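You operate a simulated robot arm through the tools that you are given. There is no shell and no other tool. Be economical: measure what you need, move in short steps, check, and stop when the job is done.

You are at the controls of a simulated robot arm. One attempt, no reset.

JOB
Empty the white jug into the purple can through the clean funnel.
Fine: jug and funnel go back; the wet funnel stays. Set down upright: white measuring jug.

Only the result counts: the job must be done as asked and must still hold three seconds after the hand-in. Knocking over, shifting, dropping, spilling or breaking anything else fails it.

ROBOT AND FRAMES
A 7-joint arm with a three-finger gripper on a trunk, on a base that drives. Base frame: it is fixed to the floor where the robot stands at the start and does not move with it; the origin is under the middle of the robot, x ahead of it, y to its left, z up; the surface under the hand at the start is at about z = 90. Readings come in cm, degrees, newtons and seconds.
With the tool pointing down near the work surface it reaches from about 42 to 92 cm from the robot's upright axis, wherever it stands. Its first joint turns from -166.0 to 166.0 degrees. Places, roughly: neck of the purple can [60, 40, 100]. Payload 2.69 kg.
The TCP is the grasp point between the finger pads, 2.9 cm short of the fingertips. In the tool frame z runs along the fingers and y along their closing line. Largest opening 12 cm; the body of the gripper starts 7.8 cm behind the TCP.
Orientation is that of the tool frame in the base frame, as a unit quaternion [w, x, y, z]. With the fingers straight down and closing along the base's y, the tool's x points along the base's -x, its y along +y and its z along -z.

CONTROLS
- The arm moves only by the tool servo_tool. Its argument "moves" is a list of rows, each a list of 6 numbers: the shift along the tool's x, y, z in cm, then the turn, a rotation vector about the tool's x, y, z in degrees. In form: [[x, y, z, rx, ry, rz], ...]. A call has 1 to 8 rows; each row is the pose to reach, as a shift and turn from the pose commanded when the call began, along the tool's axes at that moment. "jaw" is the opening, from 0 (shut) to 1 (fully open), set as the call begins (left out, the last holds). Each row takes 0.2 s and may step no farther than 5 cm and 8.6 degrees from the row before; otherwise, or with a gripper value out of range, the whole call is refused. A pose out of reach is approached as far as the arm can. The call stops where the force on the tool passes 90 N (or 10 N more than at its start, if that is more) or the arm is blocked; 0.2 s more then pass. The fingers move at their own pace and stop on an object; they squeeze with about 22 N. The grip force told is the motor's: it shows also when the fingers shut on nothing. Time passes only in rows, and 0.2 s behind the last, so rows that repeat a pose let the fingers close. The reply holds the time, the measured pose of the TCP, the force on the tool along the base axes, the opening and the grip force, in the units named above and with some noise, with the torque about the TCP (base axes, N m) and any sound that the robot's microphone picked up, and new pictures: "show" is both (left out), scene, wrist or none.
- Cameras (640 x 400 px; columns grow to the right, rows downward): "scene" is now at [22.98, 5.19, 132.91]; the picture's right is [0.58, -0.81, 0.00], its down [-0.45, -0.32, -0.83] and it looks along [0.68, 0.49, -0.55] (base axes); focal length 214 px, centre (320, 200). "wrist" rides on the gripper at [6.3, 0, -10.4] in the tool frame; the picture's right is [0.00, 1.00, 0.00], its down [-0.83, 0.00, -0.56] and it looks along [-0.56, 0.00, 0.83] (tool axes); focal length 275 px, centre (320, 200). There is no depth. A picture from a camera that has moved, and an enlarged one, comes with that camera's place and axes in the base frame and with its lens.
- move_column(by): slides the trunk up (or, below 0, down) by that many cm; the arm and the scene camera ride with it, the base frame stays. It gives what a move gives, with no picture.
- steer(legs): drives the robot by 1 to 6 legs, each [ahead, left, turn to the left] in cm, cm and degrees, along the robot's own axes; the way and the turn of a leg run together, so that a leg with both is an arc; at most 150 cm and 180 degrees a leg. The arm and the cameras ride along, it lands a little off, and it stops where it bumps. It gives what a move gives, and a new picture of the scene camera.
- head_to(pan, tilt): turns the head with the scene camera to pan (to the left, within 86 degrees either way) and tilt (down, from -29 to 69), counted from straight ahead of the robot. It gives what a move gives, and a new picture of the scene camera.
- close_up(camera, box): a new picture of the part [left, top, right, bottom] of that camera's present view, enlarged. No time passes.
- sign_off(): hands the job in; it is judged then, once.

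Go step by step. Nothing tells you exact positions but the pictures and the camera data: compare them with the known pose of the tool, close in by small moves and look again before you grip or let go. The budget is 120 turns and 260 pictures, counting those below and the enlarged ones. Unless the task says otherwise, let go and move clear before handing in, and close with one line.

The tools are called as a command line: name --pt "numbers of a row" for each row, then --argument value for the rest, lists and objects as JSON in quotes. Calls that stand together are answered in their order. servo_tool: Moves the arm, as the interface text tells. Its arguments: {"type":"object","properties":{"moves":{"type":"array","items":{"type":"array","items":{"type":"number"}}},"jaw":{"type":"number"},"show":{"type":"string","enum":["both","scene","wrist","none"]}},"required":["moves"]} The other tools are called the same way: move_column (by) slides the trunk up or down; steer (legs) drives the base; head_to (pan, tilt) turns the head that bears the scene camera; close_up (camera, box) takes an enlarged picture of a part of a camera's view; sign_off () hands the job in.

At the start:

```text
time_s: 0.0
tool_pos: [48.66, 29.62, 114.89]
ee_rot: [-0.001, 0.0, 1.0, 0.0]
force: [0.1, 0.3, -0.7]
torque: [0.03, -0.03, 0.01]
gripper_width: 12.0
grip_force: 0.1
trunk travel left (down, up): [-57.5, 3.8]
robot x, y, heading: [0.06, -0.05, -0.1]
head pan, tilt: [35.7, 33.6]
```

scene: 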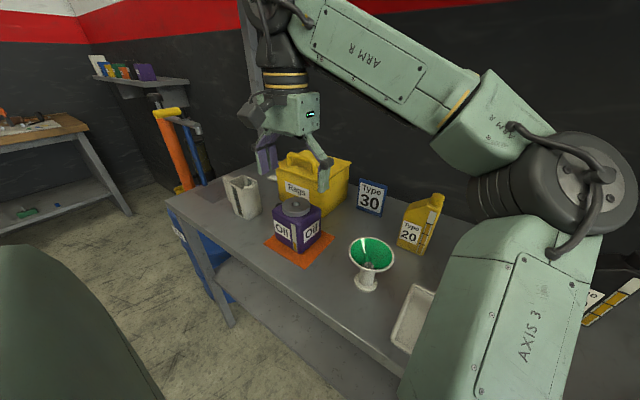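
wrist: 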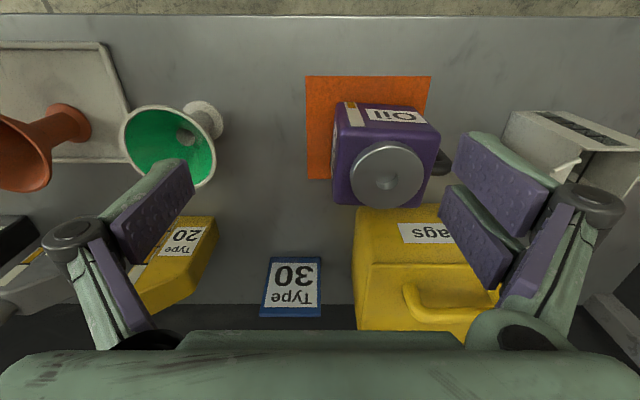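

I see the purple can with a grey disc on it, a white jug at the left, and two funnels (green/white one on the bench and a rust-coloured one at the tray). I look closer before acting.

close_up --camera "scene" --box '[210, 150, 450, 300]'

close_up --camera "wrist" --box '[0, 30, 240, 180]'

close_up --camera "wrist" --box '[300, 60, 640, 272]'

head_to --pan 10 --tilt 50

```text
2.67 times, centred on (330, 225) of scene
camera zoom: at [22.98, 5.19, 132.91], right [0.58, -0.81, 0.0], down [-0.45, -0.32, -0.83], along [0.68, 0.49, -0.55], focal length 572 px, centre (293, 133)
```

zoom: 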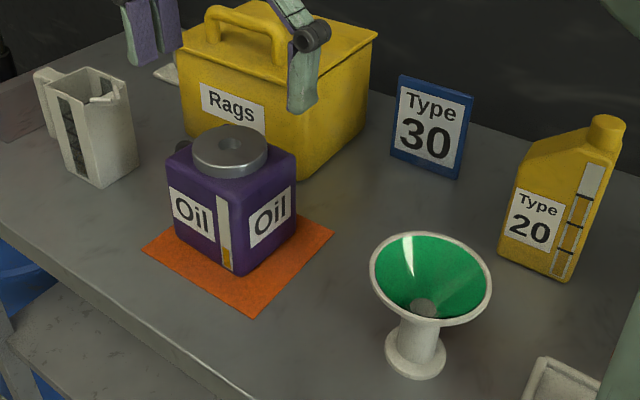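

```text
2.67 times, centred on (120, 105) of wrist
camera zoom: at [42.3, 29.68, 125.4], right [0.0, 1.0, 0.0], down [0.83, 0.0, 0.56], along [0.56, 0.0, -0.83], focal length 734 px, centre (853, 453)
```

zoom: 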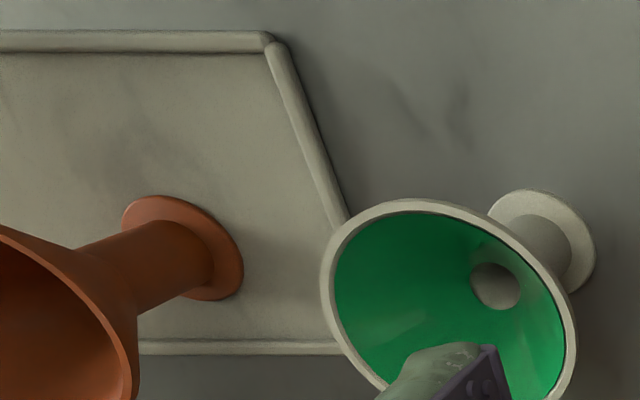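

```text
1.88 times, centred on (470, 166) of wrist
camera zoom: at [42.3, 29.68, 125.4], right [0.0, 1.0, 0.0], down [0.83, 0.0, 0.56], along [0.56, 0.0, -0.83], focal length 518 px, centre (38, 264)
```

zoom: 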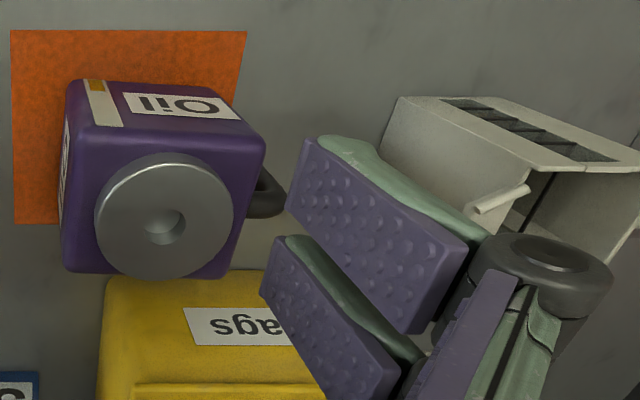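

```text
time_s: 0.9
tool_pos: [48.52, 29.61, 114.98]
ee_rot: [0.0, 0.001, 1.0, 0.0]
force: [-0.2, -0.4, -0.7]
torque: [0.02, 0.01, 0.02]
gripper_width: 11.99
grip_force: 0.1
trunk travel left (down, up): [-57.5, 3.8]
robot x, y, heading: [0.27, 0.39, -0.0]
head pan, tilt: [10.0, 50.0]
camera scene: at [23.35, 1.35, 130.53], right [0.17, -0.98, 0.0], down [-0.75, -0.13, -0.64], along [0.63, 0.11, -0.77], focal length 214 px, centre (320, 200)
```

scene: 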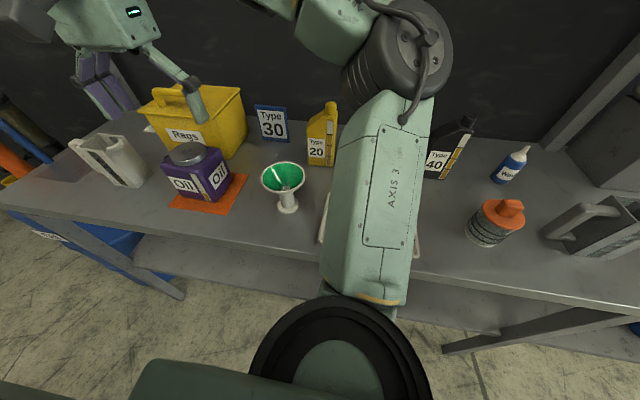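

The green funnel stands on the bench and a rust one seems to stand in the tray. I need closer views of both insides and of the grey disc on the can.

close_up --camera "wrist" --box '[325, 125, 453, 205]'

close_up --camera "scene" --box '[140, 120, 268, 200]'

close_up --camera "scene" --box '[240, 140, 336, 220]'

servo_tool --pt "0 -5 0 0 0 0" --pt "0 -10 0 0 0 0" --pt "0 -15 0 0 0 0" --pt "0 -20 0 0 0 0"

```text
5.00 times, centred on (389, 165) of wrist
camera zoom: at [42.3, 29.68, 125.4], right [0.0, 1.0, 0.0], down [0.83, 0.0, 0.56], along [0.56, 0.0, -0.83], focal length 1376 px, centre (-25, 375)
```

zoom: 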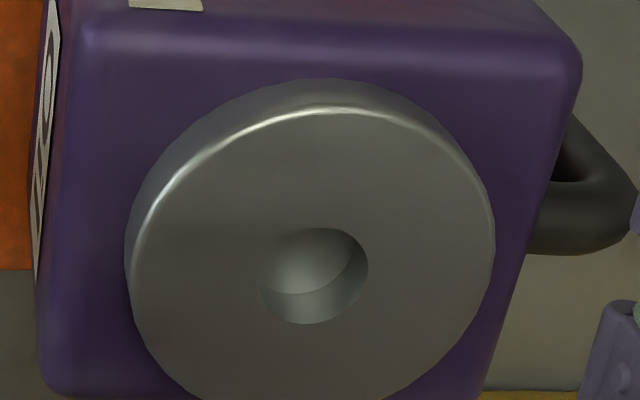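

```text
5.00 times, centred on (204, 160) of scene
camera zoom: at [23.35, 1.35, 130.53], right [0.17, -0.98, 0.0], down [-0.75, -0.13, -0.64], along [0.63, 0.11, -0.77], focal length 1072 px, centre (900, 400)
```

zoom: 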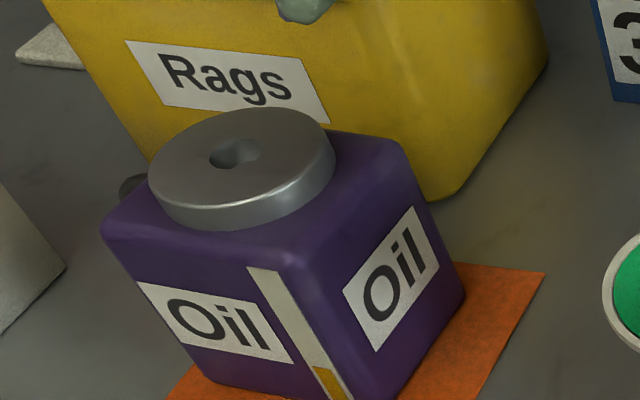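

```text
5.00 times, centred on (288, 180) of scene
camera zoom: at [23.35, 1.35, 130.53], right [0.17, -0.98, 0.0], down [-0.75, -0.13, -0.64], along [0.63, 0.11, -0.77], focal length 1072 px, centre (480, 300)
```

zoom: 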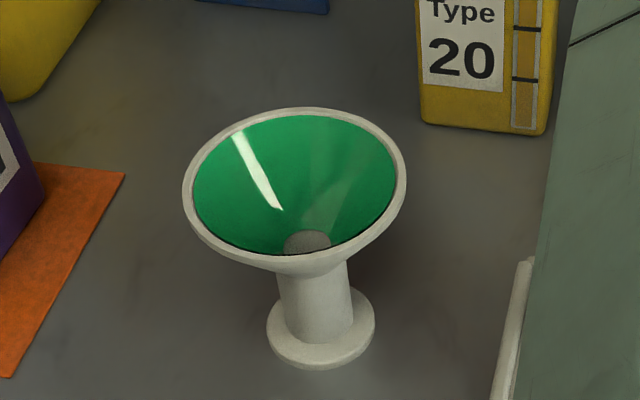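

```text
time_s: 1.9
tool_pos: [48.16, 9.39, 115.28]
ee_rot: [0.0, -0.001, 1.0, 0.0]
force: [-0.5, -0.1, 0.1]
torque: [-0.03, 0.03, -0.01]
gripper_width: 11.99
grip_force: 0.0
trunk travel left (down, up): [-57.5, 3.8]
robot x, y, heading: [-0.32, 0.25, 0.0]
head pan, tilt: [10.0, 50.0]
camera scene: at [23.32, 1.29, 130.53], right [0.17, -0.98, 0.0], down [-0.75, -0.13, -0.64], along [0.63, 0.11, -0.77], focal length 214 px, centre (320, 200)
camera wrist: at [41.91, 9.36, 125.72], right [-0.01, 1.0, 0.0], down [0.83, 0.0, 0.56], along [0.56, 0.0, -0.83], focal length 275 px, centre (320, 200)
```

scene: 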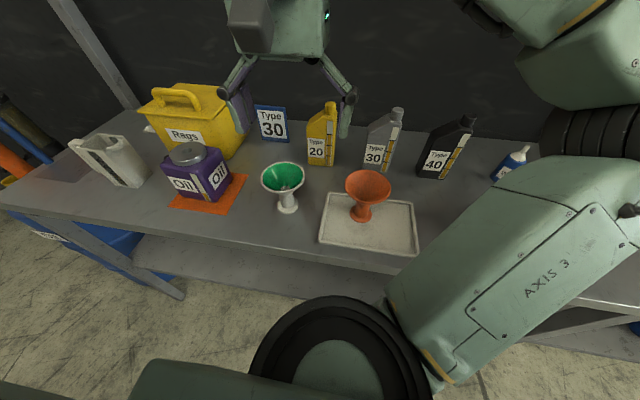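
wrist: 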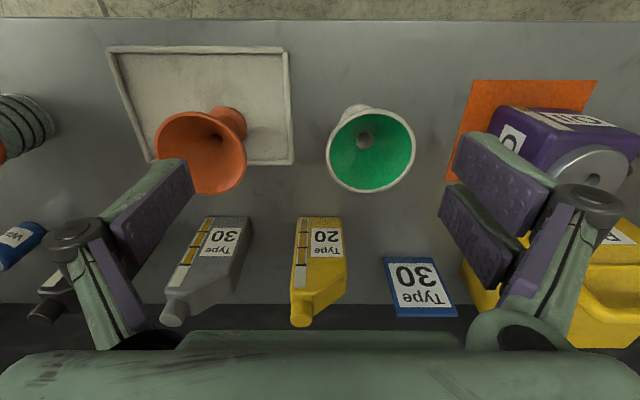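

close_up --camera "scene" --box '[310, 150, 430, 250]'

close_up --camera "wrist" --box '[140, 80, 300, 200]'

close_up --camera "wrist" --box '[310, 80, 438, 200]'

close_up --camera "scene" --box '[50, 110, 178, 210]'

```text
4.00 times, centred on (370, 200) of scene
camera zoom: at [23.32, 1.29, 130.53], right [0.17, -0.98, 0.0], down [-0.75, -0.13, -0.64], along [0.63, 0.11, -0.77], focal length 858 px, centre (120, 200)
```

zoom: 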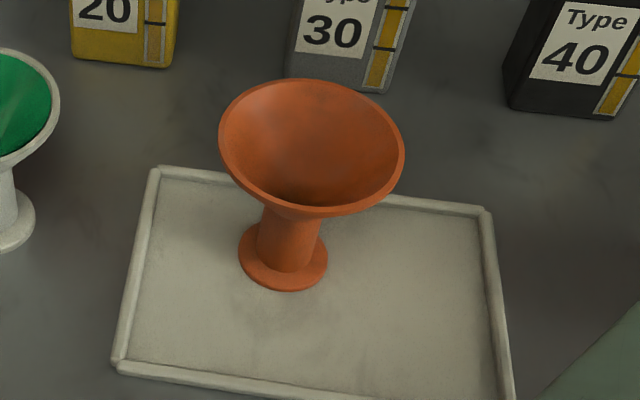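

```text
3.33 times, centred on (220, 140) of wrist
camera zoom: at [41.91, 9.36, 125.72], right [-0.01, 1.0, 0.0], down [0.83, 0.0, 0.56], along [0.56, 0.0, -0.83], focal length 918 px, centre (653, 400)
```

zoom: 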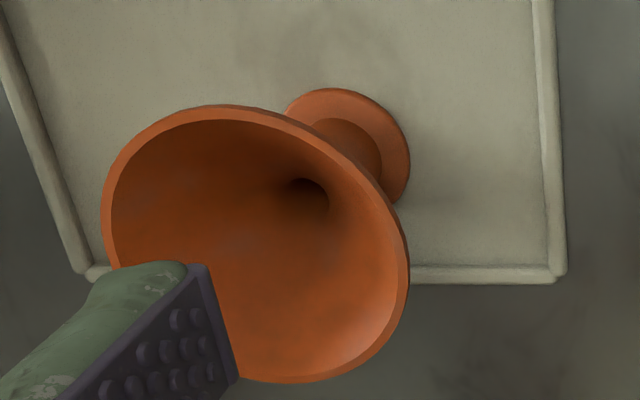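

```text
3.33 times, centred on (374, 140) of wrist
camera zoom: at [41.91, 9.36, 125.72], right [-0.01, 1.0, 0.0], down [0.83, 0.0, 0.56], along [0.56, 0.0, -0.83], focal length 918 px, centre (140, 400)
```

zoom: 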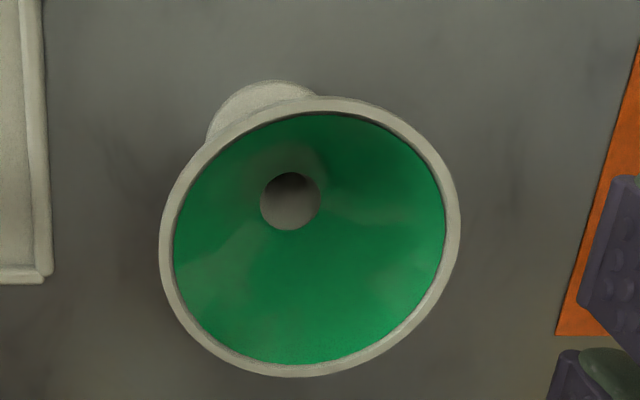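

```text
4.00 times, centred on (114, 160) of scene
camera zoom: at [23.32, 1.29, 130.53], right [0.17, -0.98, 0.0], down [-0.75, -0.13, -0.64], along [0.63, 0.11, -0.77], focal length 858 px, centre (1144, 360)
```

zoom: 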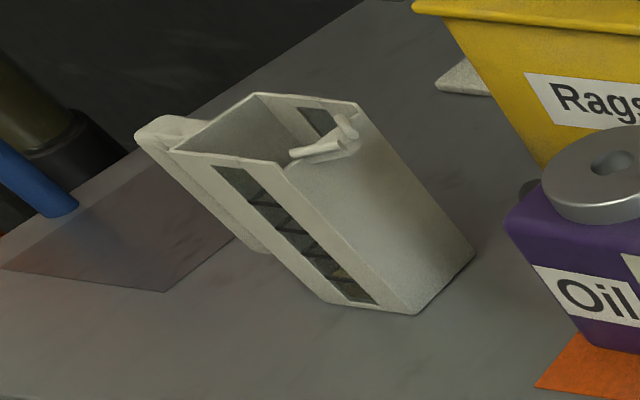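

The green/white funnel has a glossy wet film; the rust one at about (53, -2.5) in the tray is matte, so I take that one as clean. The jug is at about (55, 57) with its handle on +y and its spout on -y. I pitch the tool forward to grip the rust funnel's stem.

servo_tool --pt "0.5 -1.7 1 0 -8.57 0" --pt "1 -3.4 2 0 -17.1 0" --pt "1.5 -5.1 3 0 -25.7 0" --pt "2 -6.8 4 0 -34.3 0" --pt "2.5 -8.5 5 0 -42.8 0" --pt "3 -10.2 6 0 -51.4 0" --pt "3.6 -11.9 8 0 -60 0" --pt "3.6 -11.9 8 0 -60 0" --jaw 1

head_to --pan 0 --tilt 50

```text
time_s: 3.7
tool_pos: [45.56, -3.83, 115.06]
ee_rot: [0.5, -0.001, 0.866, 0.0]
force: [-0.2, -0.2, 1.1]
torque: [0.01, -0.02, -0.02]
gripper_width: 11.99
grip_force: 0.0
out of reach, approached as far as the arm can: row 6, 7, 8
trunk travel left (down, up): [-57.5, 3.8]
robot x, y, heading: [-0.23, -0.36, 0.1]
head pan, tilt: [10.0, 50.0]
camera scene: at [23.32, 1.35, 130.53], right [0.17, -0.98, 0.0], down [-0.75, -0.13, -0.64], along [0.63, 0.11, -0.77], focal length 214 px, centre (320, 200)
camera wrist: at [33.51, -3.74, 114.76], right [0.0, 1.0, 0.0], down [-0.07, 0.0, 1.0], along [1.0, 0.0, 0.07], focal length 275 px, centre (320, 200)
```

scene: 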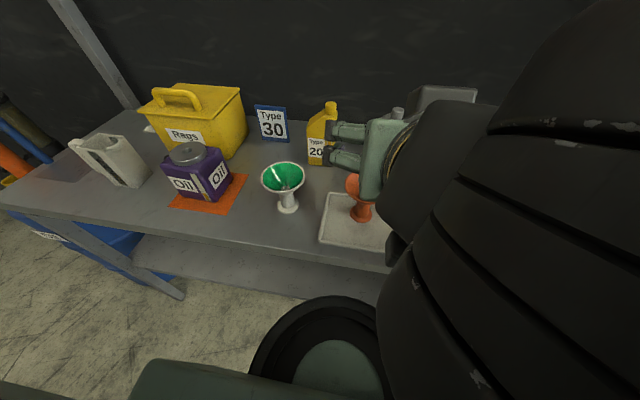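
wrist: 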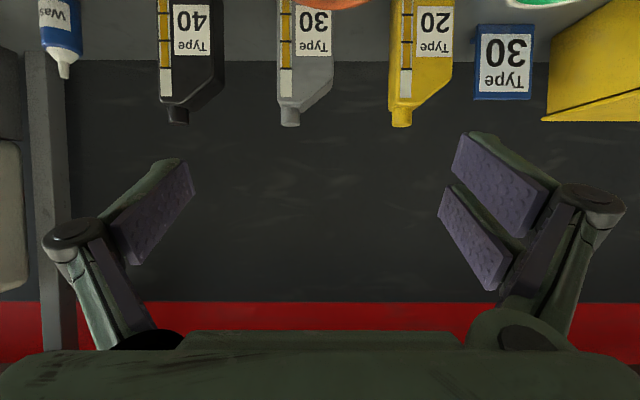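

```text
time_s: 4.4
tool_pos: [45.61, -3.8, 115.14]
ee_rot: [0.499, 0.0, 0.866, 0.0]
force: [-0.1, 0.4, 0.9]
torque: [-0.01, 0.0, -0.02]
gripper_width: 11.97
grip_force: 0.0
trunk travel left (down, up): [-57.5, 3.8]
robot x, y, heading: [0.05, -0.02, -0.0]
head pan, tilt: [0.0, 50.0]
camera scene: at [23.47, 0.01, 130.52], right [0.0, -1.0, 0.0], down [-0.77, 0.0, -0.64], along [0.64, 0.0, -0.77], focal length 214 px, centre (320, 200)
```

scene: 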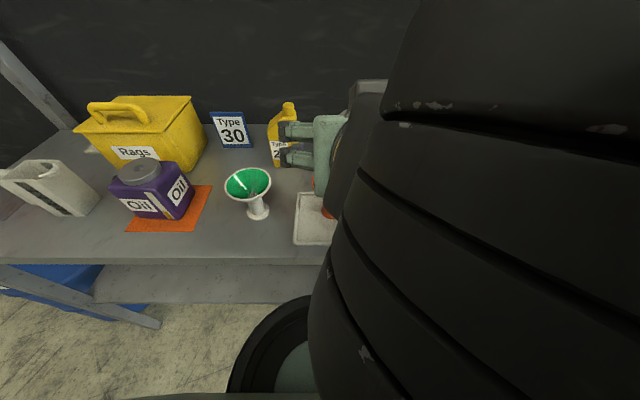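

The arm is folded too tight this close, so I back the base up and shift it a little left for room and a clearer view.

steer --legs '[[-20, 0, 0], [0, 22, 0]]'

```text
time_s: 8.0
tool_pos: [25.13, 18.44, 114.94]
ee_rot: [0.499, -0.002, 0.867, 0.002]
force: [0.3, 1.1, 0.4]
torque: [0.02, -0.02, -0.02]
gripper_width: 11.98
grip_force: 0.0
trunk travel left (down, up): [-57.5, 3.8]
robot x, y, heading: [-21.05, 21.81, 0.4]
head pan, tilt: [0.0, 50.0]
camera scene: at [2.9, 22.07, 130.52], right [0.0, -1.0, 0.0], down [-0.77, 0.0, -0.64], along [0.64, 0.0, -0.77], focal length 214 px, centre (320, 200)
```

scene: 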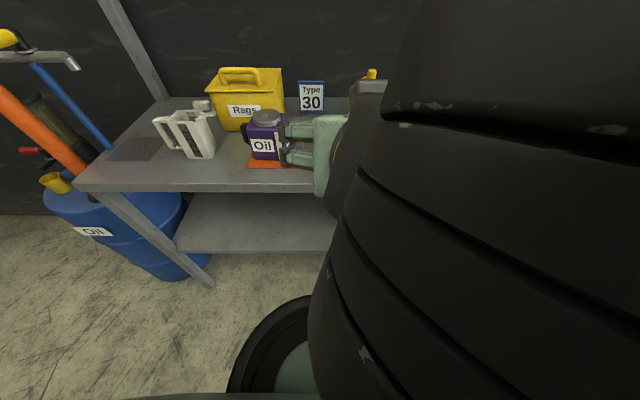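

servo_tool --pt "-0.6 -3.5 2.35 0 0 0" --pt "-1.2 -7 4.7 0 0 0" --pt "-1.8 -10.5 7.05 0 0 0" --pt "-2.4 -14 9.4 0 0 0" --pt "-3 -17.5 11.75 0 0 0" --pt "-3.5 -21 14.1 0 0 0" --pt "-3.5 -21 14.1 0 0 0"

head_to --pan -15 --tilt 40

```text
time_s: 9.6
tool_pos: [39.31, -2.4, 110.81]
ee_rot: [0.499, -0.003, 0.867, 0.001]
force: [0.6, -0.7, -0.8]
torque: [0.02, 0.0, -0.01]
gripper_width: 11.98
grip_force: 0.1
trunk travel left (down, up): [-57.5, 3.8]
robot x, y, heading: [-20.61, 21.6, 0.4]
head pan, tilt: [0.0, 50.0]
camera scene: at [2.9, 22.05, 130.52], right [0.0, -1.0, 0.0], down [-0.77, 0.0, -0.64], along [0.64, 0.0, -0.77], focal length 214 px, centre (320, 200)
camera wrist: at [27.2, -2.37, 110.65], right [-0.01, 1.0, 0.0], down [-0.06, 0.0, 1.0], along [1.0, 0.01, 0.06], focal length 275 px, centre (320, 200)
```

scene: 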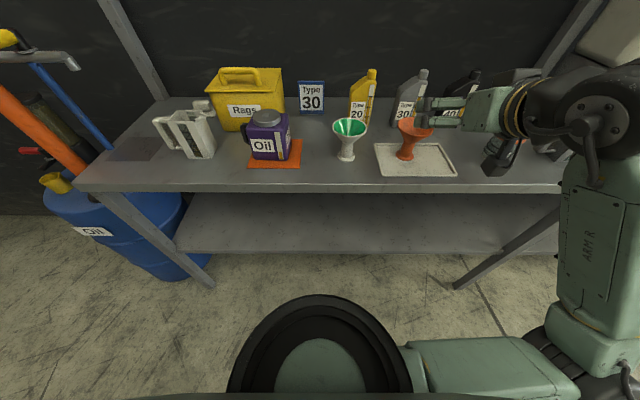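
wrist: 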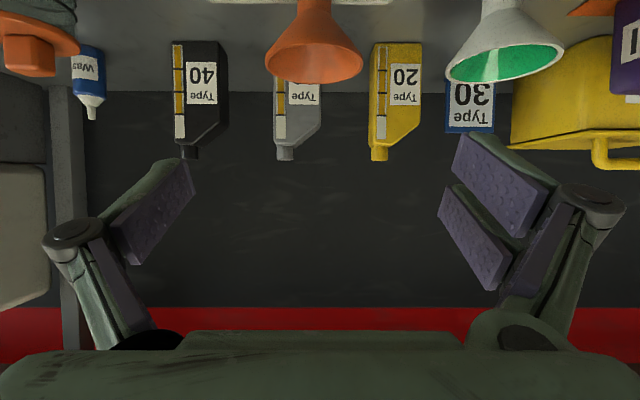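

```text
time_s: 10.3
tool_pos: [39.27, -2.25, 110.86]
ee_rot: [0.499, -0.003, 0.867, 0.002]
force: [-0.4, 0.1, 1.0]
torque: [0.03, -0.01, -0.02]
gripper_width: 12.01
grip_force: 0.0
trunk travel left (down, up): [-57.5, 3.8]
robot x, y, heading: [-20.75, 21.78, 0.2]
head pan, tilt: [-15.0, 40.0]
camera scene: at [3.42, 19.85, 131.94], right [-0.25, -0.97, 0.0], down [-0.62, 0.16, -0.77], along [0.74, -0.19, -0.64], focal length 214 px, centre (320, 200)
```

scene: 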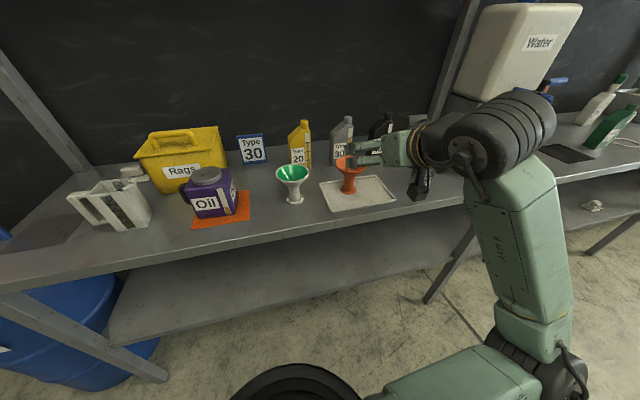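

servo_tool --pt "2.4 -0.1 3 0 0 0" --pt "4.7 -0.1 6 0 0 0" --pt "7 -0.2 9.1 0 0 0" --pt "7 -0.2 9.1 0 0 0"

close_up --camera "scene" --box '[280, 120, 440, 220]'

```text
time_s: 11.3
tool_pos: [43.59, -2.67, 100.17]
ee_rot: [0.499, -0.002, 0.867, 0.001]
force: [0.4, 0.1, -0.2]
torque: [0.02, 0.02, 0.02]
gripper_width: 11.99
grip_force: 0.0
trunk travel left (down, up): [-57.5, 3.8]
robot x, y, heading: [-20.95, 22.02, 0.3]
head pan, tilt: [-15.0, 40.0]
camera scene: at [3.42, 19.85, 131.94], right [-0.25, -0.97, 0.0], down [-0.62, 0.16, -0.77], along [0.74, -0.19, -0.64], focal length 214 px, centre (320, 200)
camera wrist: at [31.55, -2.69, 99.98], right [-0.01, 1.0, 0.0], down [-0.06, 0.0, 1.0], along [1.0, 0.01, 0.06], focal length 275 px, centre (320, 200)
```

scene: 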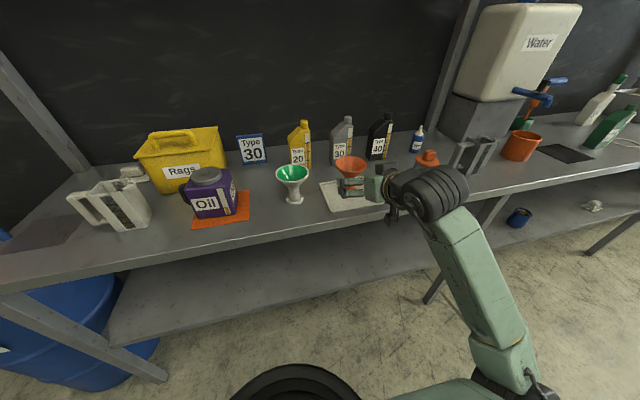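
wrist: 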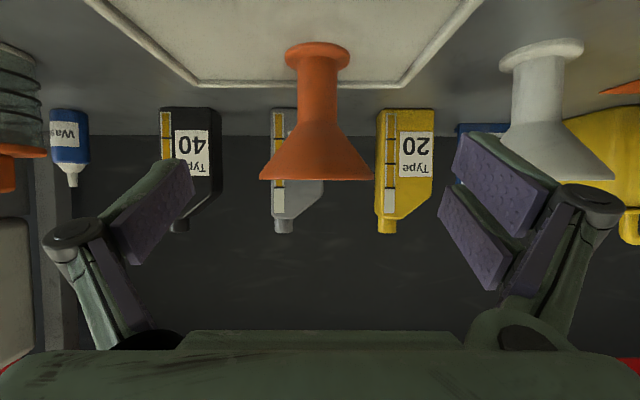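

```text
4.00 times, centred on (360, 170) of scene
camera zoom: at [3.42, 19.85, 131.94], right [-0.25, -0.97, 0.0], down [-0.62, 0.16, -0.77], along [0.74, -0.19, -0.64], focal length 858 px, centre (160, 320)
```

zoom: 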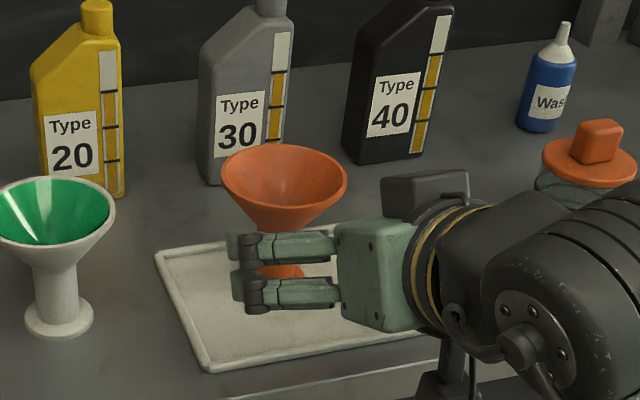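

The stem is straight ahead, axis at y ≈ -2.7, stem z about 91.5–95.5. I advance along the fingers to straddle it and check before gripping.

servo_tool --pt "0.2 0 3.8 0 0 0" --pt "0.4 0 7.6 0 0 0" --pt "0.7 0 11.4 0 0 0" --pt "0.7 0 11.4 0 0 0"

close_up --camera "scene" --box '[280, 120, 440, 220]'

```text
time_s: 12.3
tool_pos: [52.9, -2.78, 93.78]
ee_rot: [0.5, -0.001, 0.866, 0.001]
force: [0.2, -0.7, 0.6]
torque: [0.0, 0.01, 0.0]
gripper_width: 12.01
grip_force: 0.0
trunk travel left (down, up): [-57.5, 3.8]
robot x, y, heading: [-20.67, 22.1, 0.3]
head pan, tilt: [-15.0, 40.0]
camera scene: at [3.42, 19.85, 131.94], right [-0.25, -0.97, 0.0], down [-0.62, 0.16, -0.77], along [0.74, -0.19, -0.64], focal length 214 px, centre (320, 200)
camera wrist: at [40.93, -2.71, 93.56], right [-0.01, 1.0, 0.0], down [-0.06, 0.0, 1.0], along [1.0, 0.01, 0.06], focal length 275 px, centre (320, 200)
```

scene: 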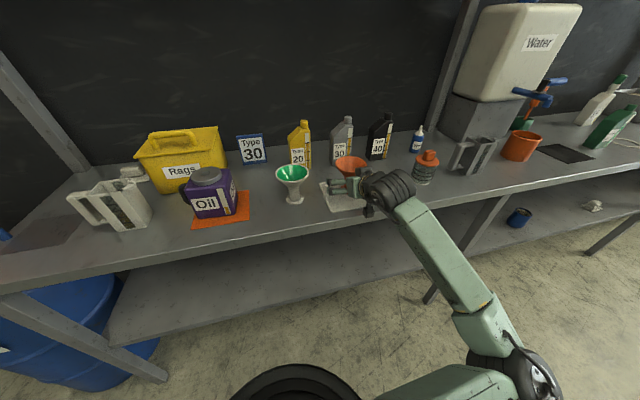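
wrist: 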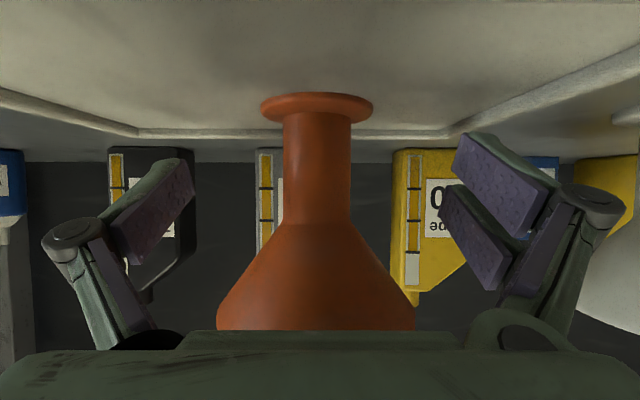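

```text
4.00 times, centred on (360, 170) of scene
camera zoom: at [3.42, 19.85, 131.94], right [-0.25, -0.97, 0.0], down [-0.62, 0.16, -0.77], along [0.74, -0.19, -0.64], focal length 858 px, centre (160, 320)
```

zoom: 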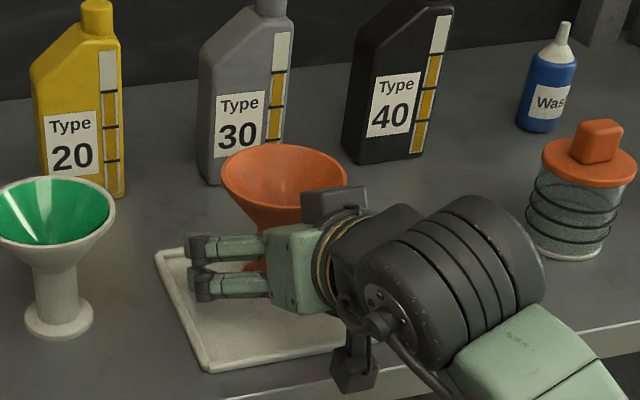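

The stem sits between the pads, centred. I close on it.

servo_tool --pt "0 0 0.3 0 0 0" --pt "0 0 0.3 0 0 0" --pt "0 0 0.3 0 0 0" --pt "0 0 0.3 0 0 0" --pt "0 0 0.3 0 0 0" --pt "0 0 0.3 0 0 0" --pt "0 0 0.3 0 0 0" --jaw 0

```text
time_s: 13.9
tool_pos: [53.36, -2.79, 93.82]
ee_rot: [0.501, -0.002, 0.866, 0.001]
force: [0.9, -3.1, 8.4]
torque: [-0.03, -0.27, -0.1]
gripper_width: 3.36
grip_force: 22.6
trunk travel left (down, up): [-57.5, 3.8]
robot x, y, heading: [-20.77, 21.72, 0.1]
head pan, tilt: [-15.0, 40.0]
camera scene: at [3.35, 19.84, 131.97], right [-0.25, -0.97, 0.0], down [-0.62, 0.16, -0.77], along [0.74, -0.2, -0.64], focal length 214 px, centre (320, 200)
camera wrist: at [41.15, -2.79, 93.58], right [-0.01, 1.0, 0.0], down [-0.07, 0.0, 1.0], along [1.0, 0.01, 0.07], focal length 275 px, centre (320, 200)
```

scene: 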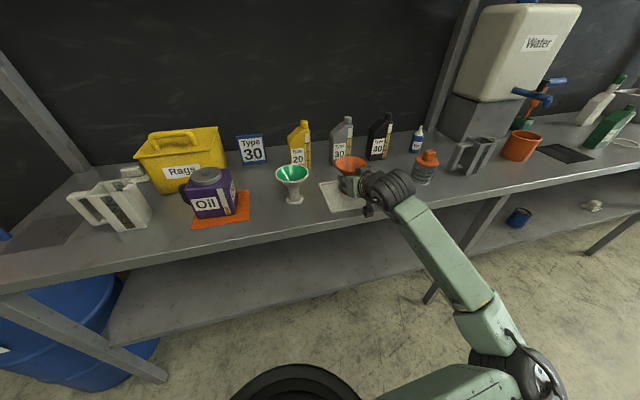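
wrist: 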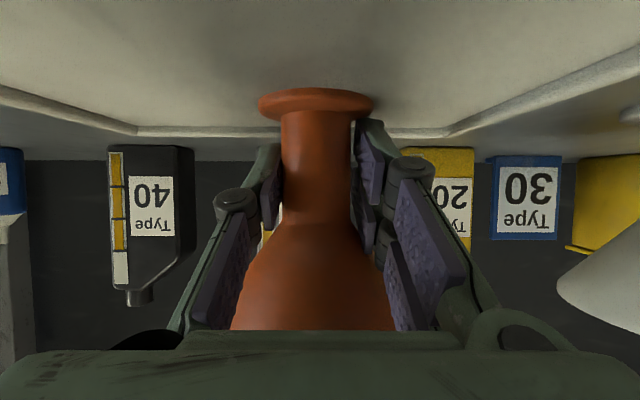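

servo_tool --pt "-0.9 0 -0.5 0 0 0" --pt "-3.5 0 -2 0 0 0" --pt "-7 0 -4 0 0 0" --pt "-10.4 0 -6 0 0 0" --pt "-13.9 0 -8 0 0 0" --pt "-17 0 -9.8 0 0 0" --pt "-17 0 -9.8 0 0 0"

head_to --pan 15 --tilt 40

```text
time_s: 15.5
tool_pos: [53.4, -2.6, 113.56]
ee_rot: [0.499, -0.002, 0.866, 0.001]
force: [-0.4, 0.2, -1.6]
torque: [0.0, 0.0, 0.0]
gripper_width: 3.22
grip_force: 21.7
trunk travel left (down, up): [-57.5, 3.8]
robot x, y, heading: [-20.7, 21.82, 0.3]
head pan, tilt: [-15.0, 40.0]
camera scene: at [3.43, 19.84, 131.94], right [-0.25, -0.97, 0.0], down [-0.62, 0.16, -0.77], along [0.74, -0.19, -0.64], focal length 214 px, centre (320, 200)
camera wrist: at [41.3, -2.63, 113.29], right [-0.01, 1.0, 0.0], down [-0.06, 0.0, 1.0], along [1.0, 0.01, 0.06], focal length 275 px, centre (320, 200)
```

scene: 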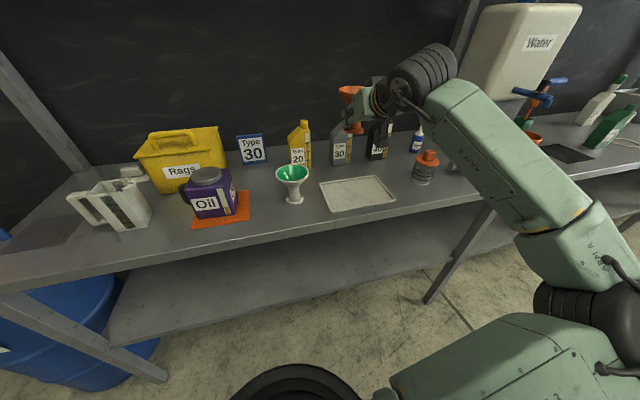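
wrist: 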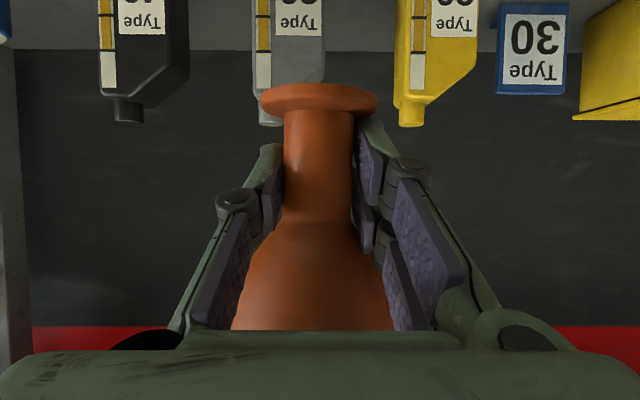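

```text
time_s: 16.5
tool_pos: [53.42, -2.6, 113.57]
ee_rot: [0.499, -0.002, 0.867, 0.002]
force: [0.7, -1.1, -0.3]
torque: [0.02, 0.03, -0.02]
gripper_width: 3.24
grip_force: 22.0
trunk travel left (down, up): [-57.5, 3.8]
robot x, y, heading: [-20.64, 21.79, 0.3]
head pan, tilt: [15.0, 40.0]
camera scene: at [3.41, 24.24, 131.94], right [0.26, -0.96, 0.0], down [-0.62, -0.17, -0.77], along [0.74, 0.2, -0.64], focal length 214 px, centre (320, 200)
```

scene: 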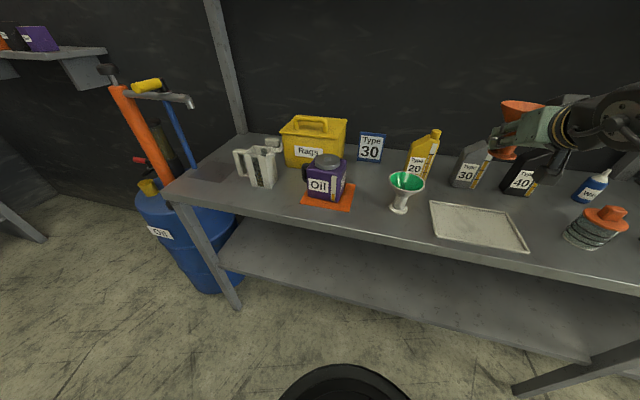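

Funnel lifted upright. I measure the can's neck again and the jug from this view.

close_up --camera "scene" --box '[280, 140, 376, 215]'

close_up --camera "scene" --box '[150, 70, 310, 200]'

```text
5.33 times, centred on (328, 178) of scene
camera zoom: at [3.41, 24.24, 131.94], right [0.26, -0.96, 0.0], down [-0.62, -0.17, -0.77], along [0.74, 0.2, -0.64], focal length 1144 px, centre (277, 320)
```

zoom: 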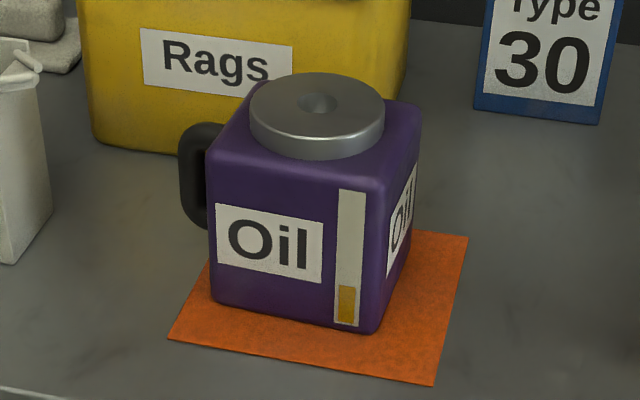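

```text
3.08 times, centred on (230, 135) of scene
camera zoom: at [3.41, 24.24, 131.94], right [0.26, -0.96, 0.0], down [-0.62, -0.17, -0.77], along [0.74, 0.2, -0.64], focal length 660 px, centre (597, 400)
```

zoom: 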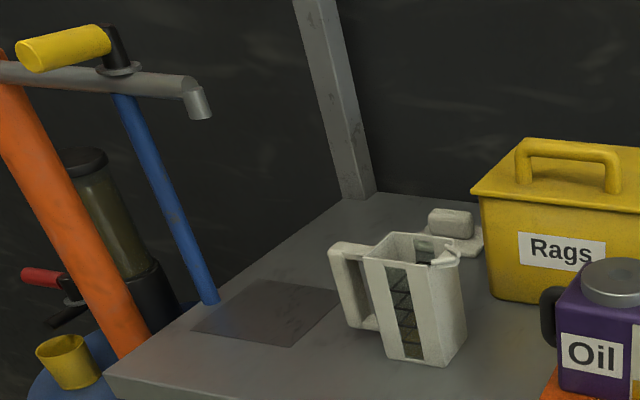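

servo_tool --pt "0.1 4.88 -0.2 0 0 0" --pt "0.2 9.75 -0.4 0 0 0" --pt "0.3 14.6 -0.6 0 0 0" --pt "0.5 19.5 -0.8 0 0 0" --pt "0.6 24.4 -1 0 0 0" --pt "0.7 29.2 -1.2 0 0 0" --pt "0.9 34.1 -1.4 0 0 0" --pt "1 39 -1.7 0 0 0"

close_up --camera "wrist" --box '[200, 0, 440, 150]'

close_up --camera "scene" --box '[260, 100, 400, 220]'

```text
time_s: 18.3
tool_pos: [51.14, 36.47, 113.45]
ee_rot: [0.5, -0.002, 0.866, 0.001]
force: [0.0, 0.8, -0.7]
torque: [-0.03, 0.02, 0.0]
gripper_width: 3.18
grip_force: 22.1
trunk travel left (down, up): [-57.5, 3.8]
robot x, y, heading: [-20.71, 22.01, 0.7]
head pan, tilt: [15.0, 40.0]
camera scene: at [3.41, 24.32, 131.93], right [0.26, -0.96, 0.0], down [-0.62, -0.17, -0.77], along [0.74, 0.2, -0.64], focal length 214 px, centre (320, 200)
camera wrist: at [39.15, 36.39, 113.16], right [-0.01, 1.0, -0.01], down [-0.06, 0.0, 1.0], along [1.0, 0.01, 0.06], focal length 275 px, centre (320, 200)
```

scene: 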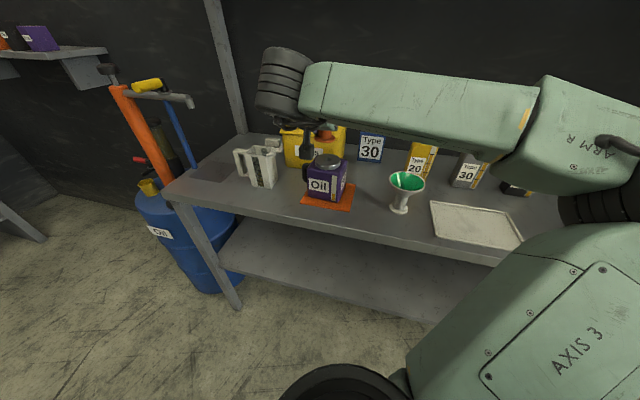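
wrist: 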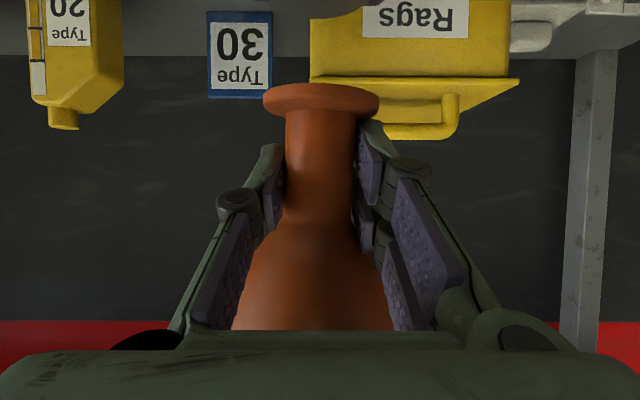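

```text
2.67 times, centred on (320, 75) of wrist
camera zoom: at [39.15, 36.39, 113.16], right [-0.01, 1.0, -0.01], down [-0.06, 0.0, 1.0], along [1.0, 0.01, 0.06], focal length 734 px, centre (320, 533)
```

zoom: 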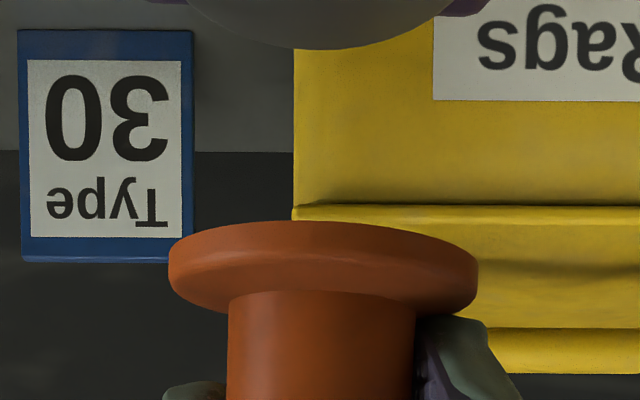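

```text
3.33 times, centred on (330, 160) of scene
camera zoom: at [3.41, 24.32, 131.93], right [0.26, -0.96, 0.0], down [-0.62, -0.17, -0.77], along [0.74, 0.2, -0.64], focal length 715 px, centre (287, 333)
```

zoom: 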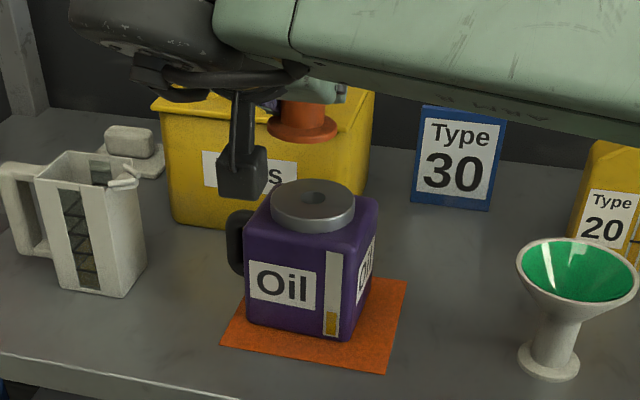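

servo_tool --pt "1.4 0 2.7 0 0 0" --pt "2.8 0 5.4 0 0 0" --pt "4.05 0 8 0 0 0" --pt "4.05 0 8 0 0 0"

head_to --pan 20 --tilt 40

close_up --camera "scene" --box '[260, 120, 356, 195]'

close_up --camera "wrist" --box '[200, 0, 440, 150]'

```text
time_s: 19.3
tool_pos: [55.99, 36.06, 106.01]
ee_rot: [0.499, -0.002, 0.866, 0.001]
force: [0.2, -0.7, -0.1]
torque: [0.01, 0.02, 0.01]
gripper_width: 3.15
grip_force: 22.1
trunk travel left (down, up): [-57.5, 3.8]
robot x, y, heading: [-20.36, 21.9, 0.1]
head pan, tilt: [15.0, 40.0]
camera scene: at [3.41, 24.25, 131.94], right [0.26, -0.96, 0.0], down [-0.62, -0.17, -0.77], along [0.74, 0.2, -0.64], focal length 214 px, centre (320, 200)
camera wrist: at [43.94, 36.07, 105.77], right [-0.01, 1.0, 0.0], down [-0.06, 0.0, 1.0], along [1.0, 0.01, 0.06], focal length 275 px, centre (320, 200)
```

scene: 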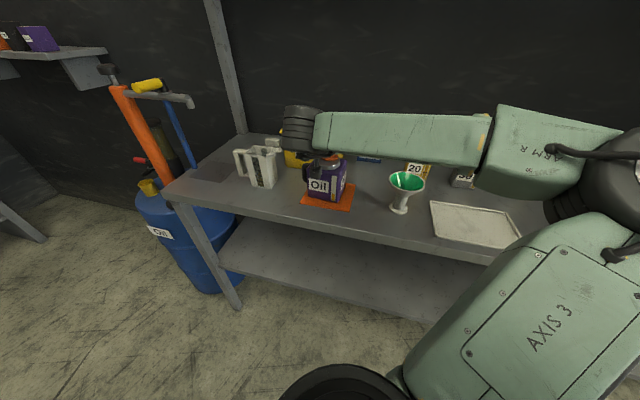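
wrist: 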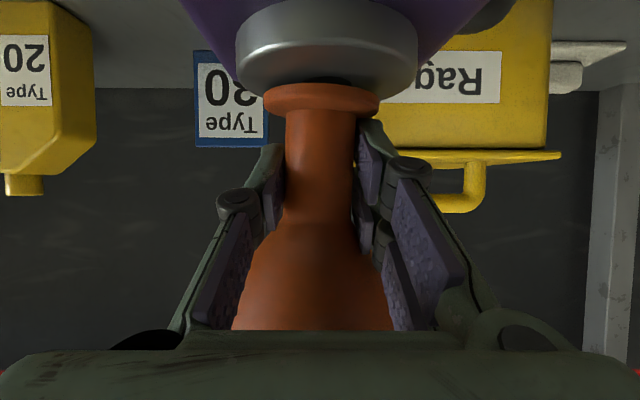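

```text
time_s: 19.9
tool_pos: [56.12, 36.05, 106.09]
ee_rot: [0.499, -0.002, 0.867, 0.001]
force: [-0.3, 0.7, -0.8]
torque: [0.0, 0.0, -0.02]
gripper_width: 3.15
grip_force: 22.0
trunk travel left (down, up): [-57.5, 3.8]
robot x, y, heading: [-20.74, 22.06, 0.3]
head pan, tilt: [20.0, 40.0]
camera scene: at [3.18, 24.95, 131.94], right [0.35, -0.94, 0.0], down [-0.6, -0.22, -0.77], along [0.72, 0.27, -0.64], focal length 214 px, centre (320, 200)
```

scene: 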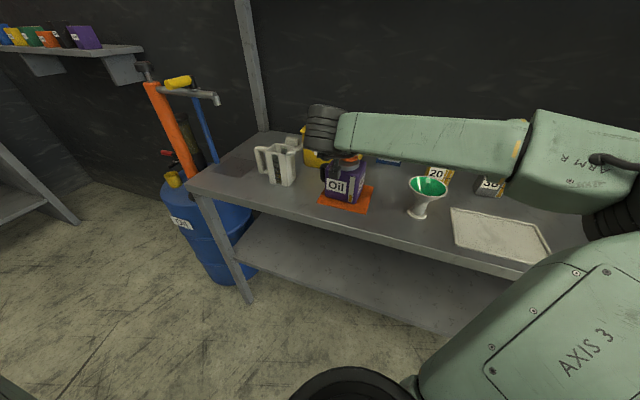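

```text
5.33 times, centred on (308, 158) of scene
camera zoom: at [3.18, 24.95, 131.94], right [0.35, -0.94, 0.0], down [-0.6, -0.22, -0.77], along [0.72, 0.27, -0.64], focal length 1144 px, centre (384, 427)
```

zoom: 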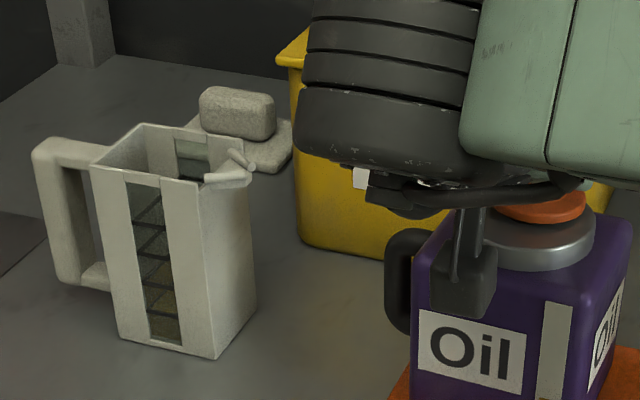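

```text
2.67 times, centred on (320, 75) of wrist
camera zoom: at [43.92, 36.05, 105.79], right [-0.01, 1.0, 0.0], down [-0.06, 0.0, 1.0], along [1.0, 0.01, 0.06], focal length 734 px, centre (320, 533)
```

zoom: 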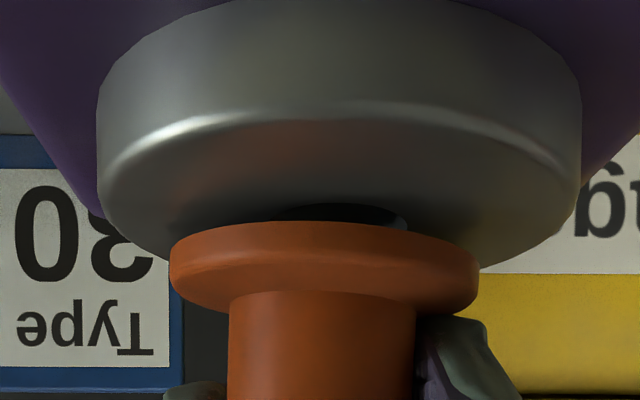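

The foot is about 0.6–1 cm above the ring; ring centre is ~0.3 cm to +y. I correct and lower in small steps, watching force.

servo_tool --pt "0.2 0.3 0.12 0 0 0" --pt "0.43 0.3 0.25 0 0 0" --show "none"

close_up --camera "wrist" --box '[200, 0, 440, 150]'

```text
time_s: 20.6
tool_pos: [56.0, 36.35, 105.87]
ee_rot: [0.502, -0.001, 0.865, 0.001]
force: [2.9, -3.4, 13.9]
torque: [-0.36, -0.44, -0.11]
gripper_width: 3.17
grip_force: 22.0
trunk travel left (down, up): [-57.5, 3.8]
robot x, y, heading: [-20.78, 21.66, 0.0]
head pan, tilt: [20.0, 40.0]
```

```text
2.67 times, centred on (320, 75) of wrist
camera zoom: at [43.93, 36.44, 105.5], right [-0.01, 1.0, 0.0], down [-0.07, 0.0, 1.0], along [1.0, 0.01, 0.07], focal length 734 px, centre (320, 533)
```

zoom: 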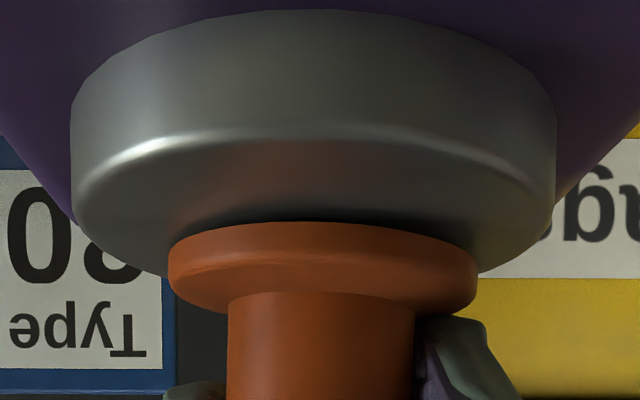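

Contact felt at ring height about 102.2; the foot is ~1.3 cm too far back. I lift slightly, shift it forward toward me, and check.

servo_tool --pt "-0.6 0 -0.35 0 0 0" --pt "0.05 -0.15 -1.48 0 0 0" --pt "0.05 -0.15 -1.48 0 0 0" --show "none"

close_up --camera "wrist" --box '[200, 0, 440, 150]'

close_up --camera "scene" --box '[310, 140, 374, 190]'

```text
time_s: 21.4
tool_pos: [54.78, 36.49, 106.28]
ee_rot: [0.5, -0.002, 0.866, 0.001]
force: [-0.1, 0.8, -0.9]
torque: [0.01, 0.02, 0.0]
gripper_width: 3.17
grip_force: 21.9
trunk travel left (down, up): [-57.5, 3.8]
robot x, y, heading: [-20.74, 21.81, 0.3]
head pan, tilt: [20.0, 40.0]
```

```text
2.67 times, centred on (320, 75) of wrist
camera zoom: at [42.62, 36.42, 106.06], right [-0.01, 1.0, 0.0], down [-0.06, 0.0, 1.0], along [1.0, 0.01, 0.06], focal length 734 px, centre (320, 533)
```

zoom: 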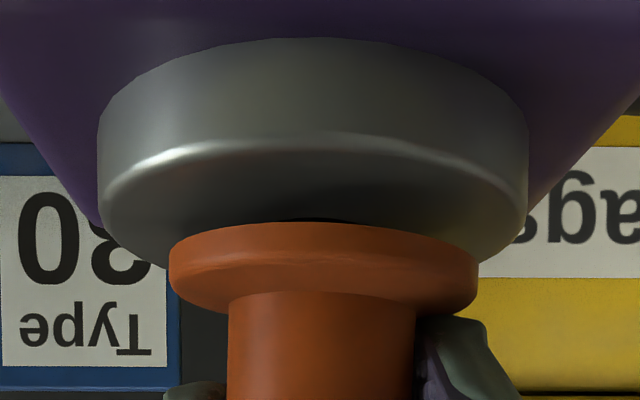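

```text
8.00 times, centred on (342, 165) of scene
camera zoom: at [3.18, 24.96, 131.93], right [0.35, -0.94, 0.0], down [-0.6, -0.22, -0.77], along [0.72, 0.27, -0.64], focal length 1716 px, centre (144, 480)
```

zoom: 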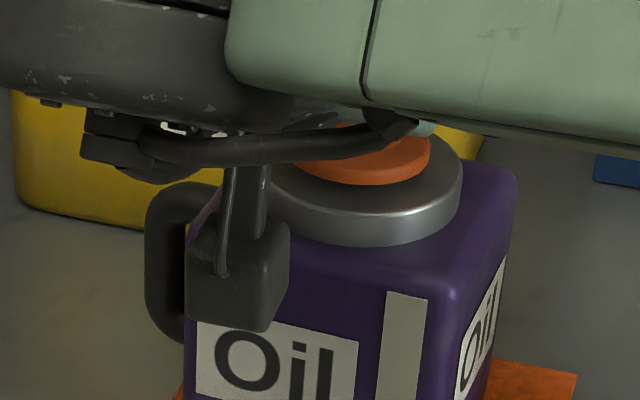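

Now concentric in x; small y correction and lower to contact.

servo_tool --pt "0 -0.16 0 0 0 0" --pt "0.25 -0.16 0.15 0 0 0" --pt "0.43 -0.16 0.25 0 0 0" --show "none"

close_up --camera "wrist" --box '[200, 0, 440, 150]'

close_up --camera "scene" --box '[310, 140, 374, 190]'

```text
time_s: 22.1
tool_pos: [54.89, 36.19, 105.91]
ee_rot: [0.501, -0.001, 0.865, 0.001]
force: [1.2, -1.3, 4.3]
torque: [-0.09, -0.2, -0.02]
gripper_width: 3.2
grip_force: 22.3
trunk travel left (down, up): [-57.5, 3.8]
robot x, y, heading: [-20.39, 21.54, 0.3]
head pan, tilt: [20.0, 40.0]
```

```text
2.67 times, centred on (320, 75) of wrist
camera zoom: at [42.69, 36.27, 105.56], right [-0.01, 1.0, 0.0], down [-0.07, 0.0, 1.0], along [1.0, 0.01, 0.07], focal length 734 px, centre (320, 533)
```

zoom: 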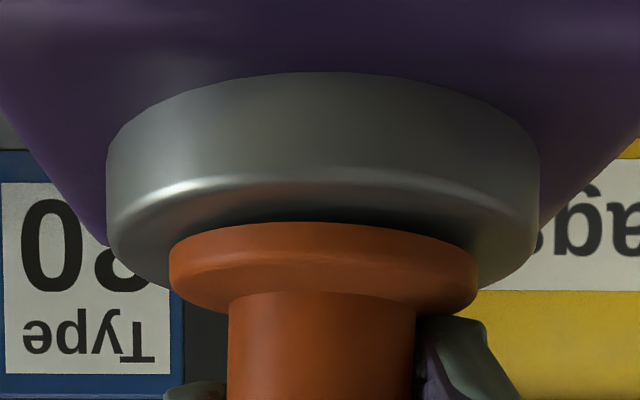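

```text
8.00 times, centred on (342, 165) of scene
camera zoom: at [3.15, 24.94, 131.96], right [0.35, -0.94, 0.0], down [-0.6, -0.22, -0.77], along [0.72, 0.27, -0.64], focal length 1716 px, centre (144, 480)
```

zoom: 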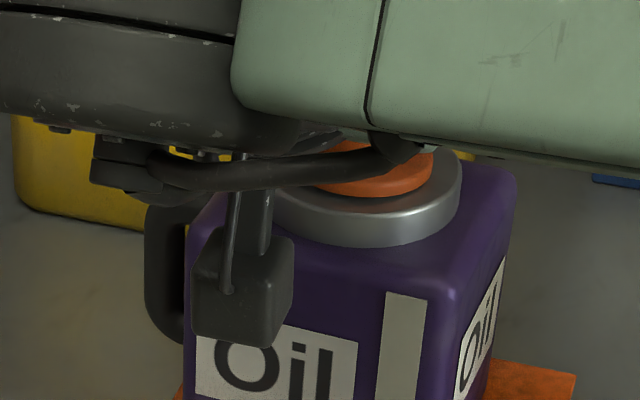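

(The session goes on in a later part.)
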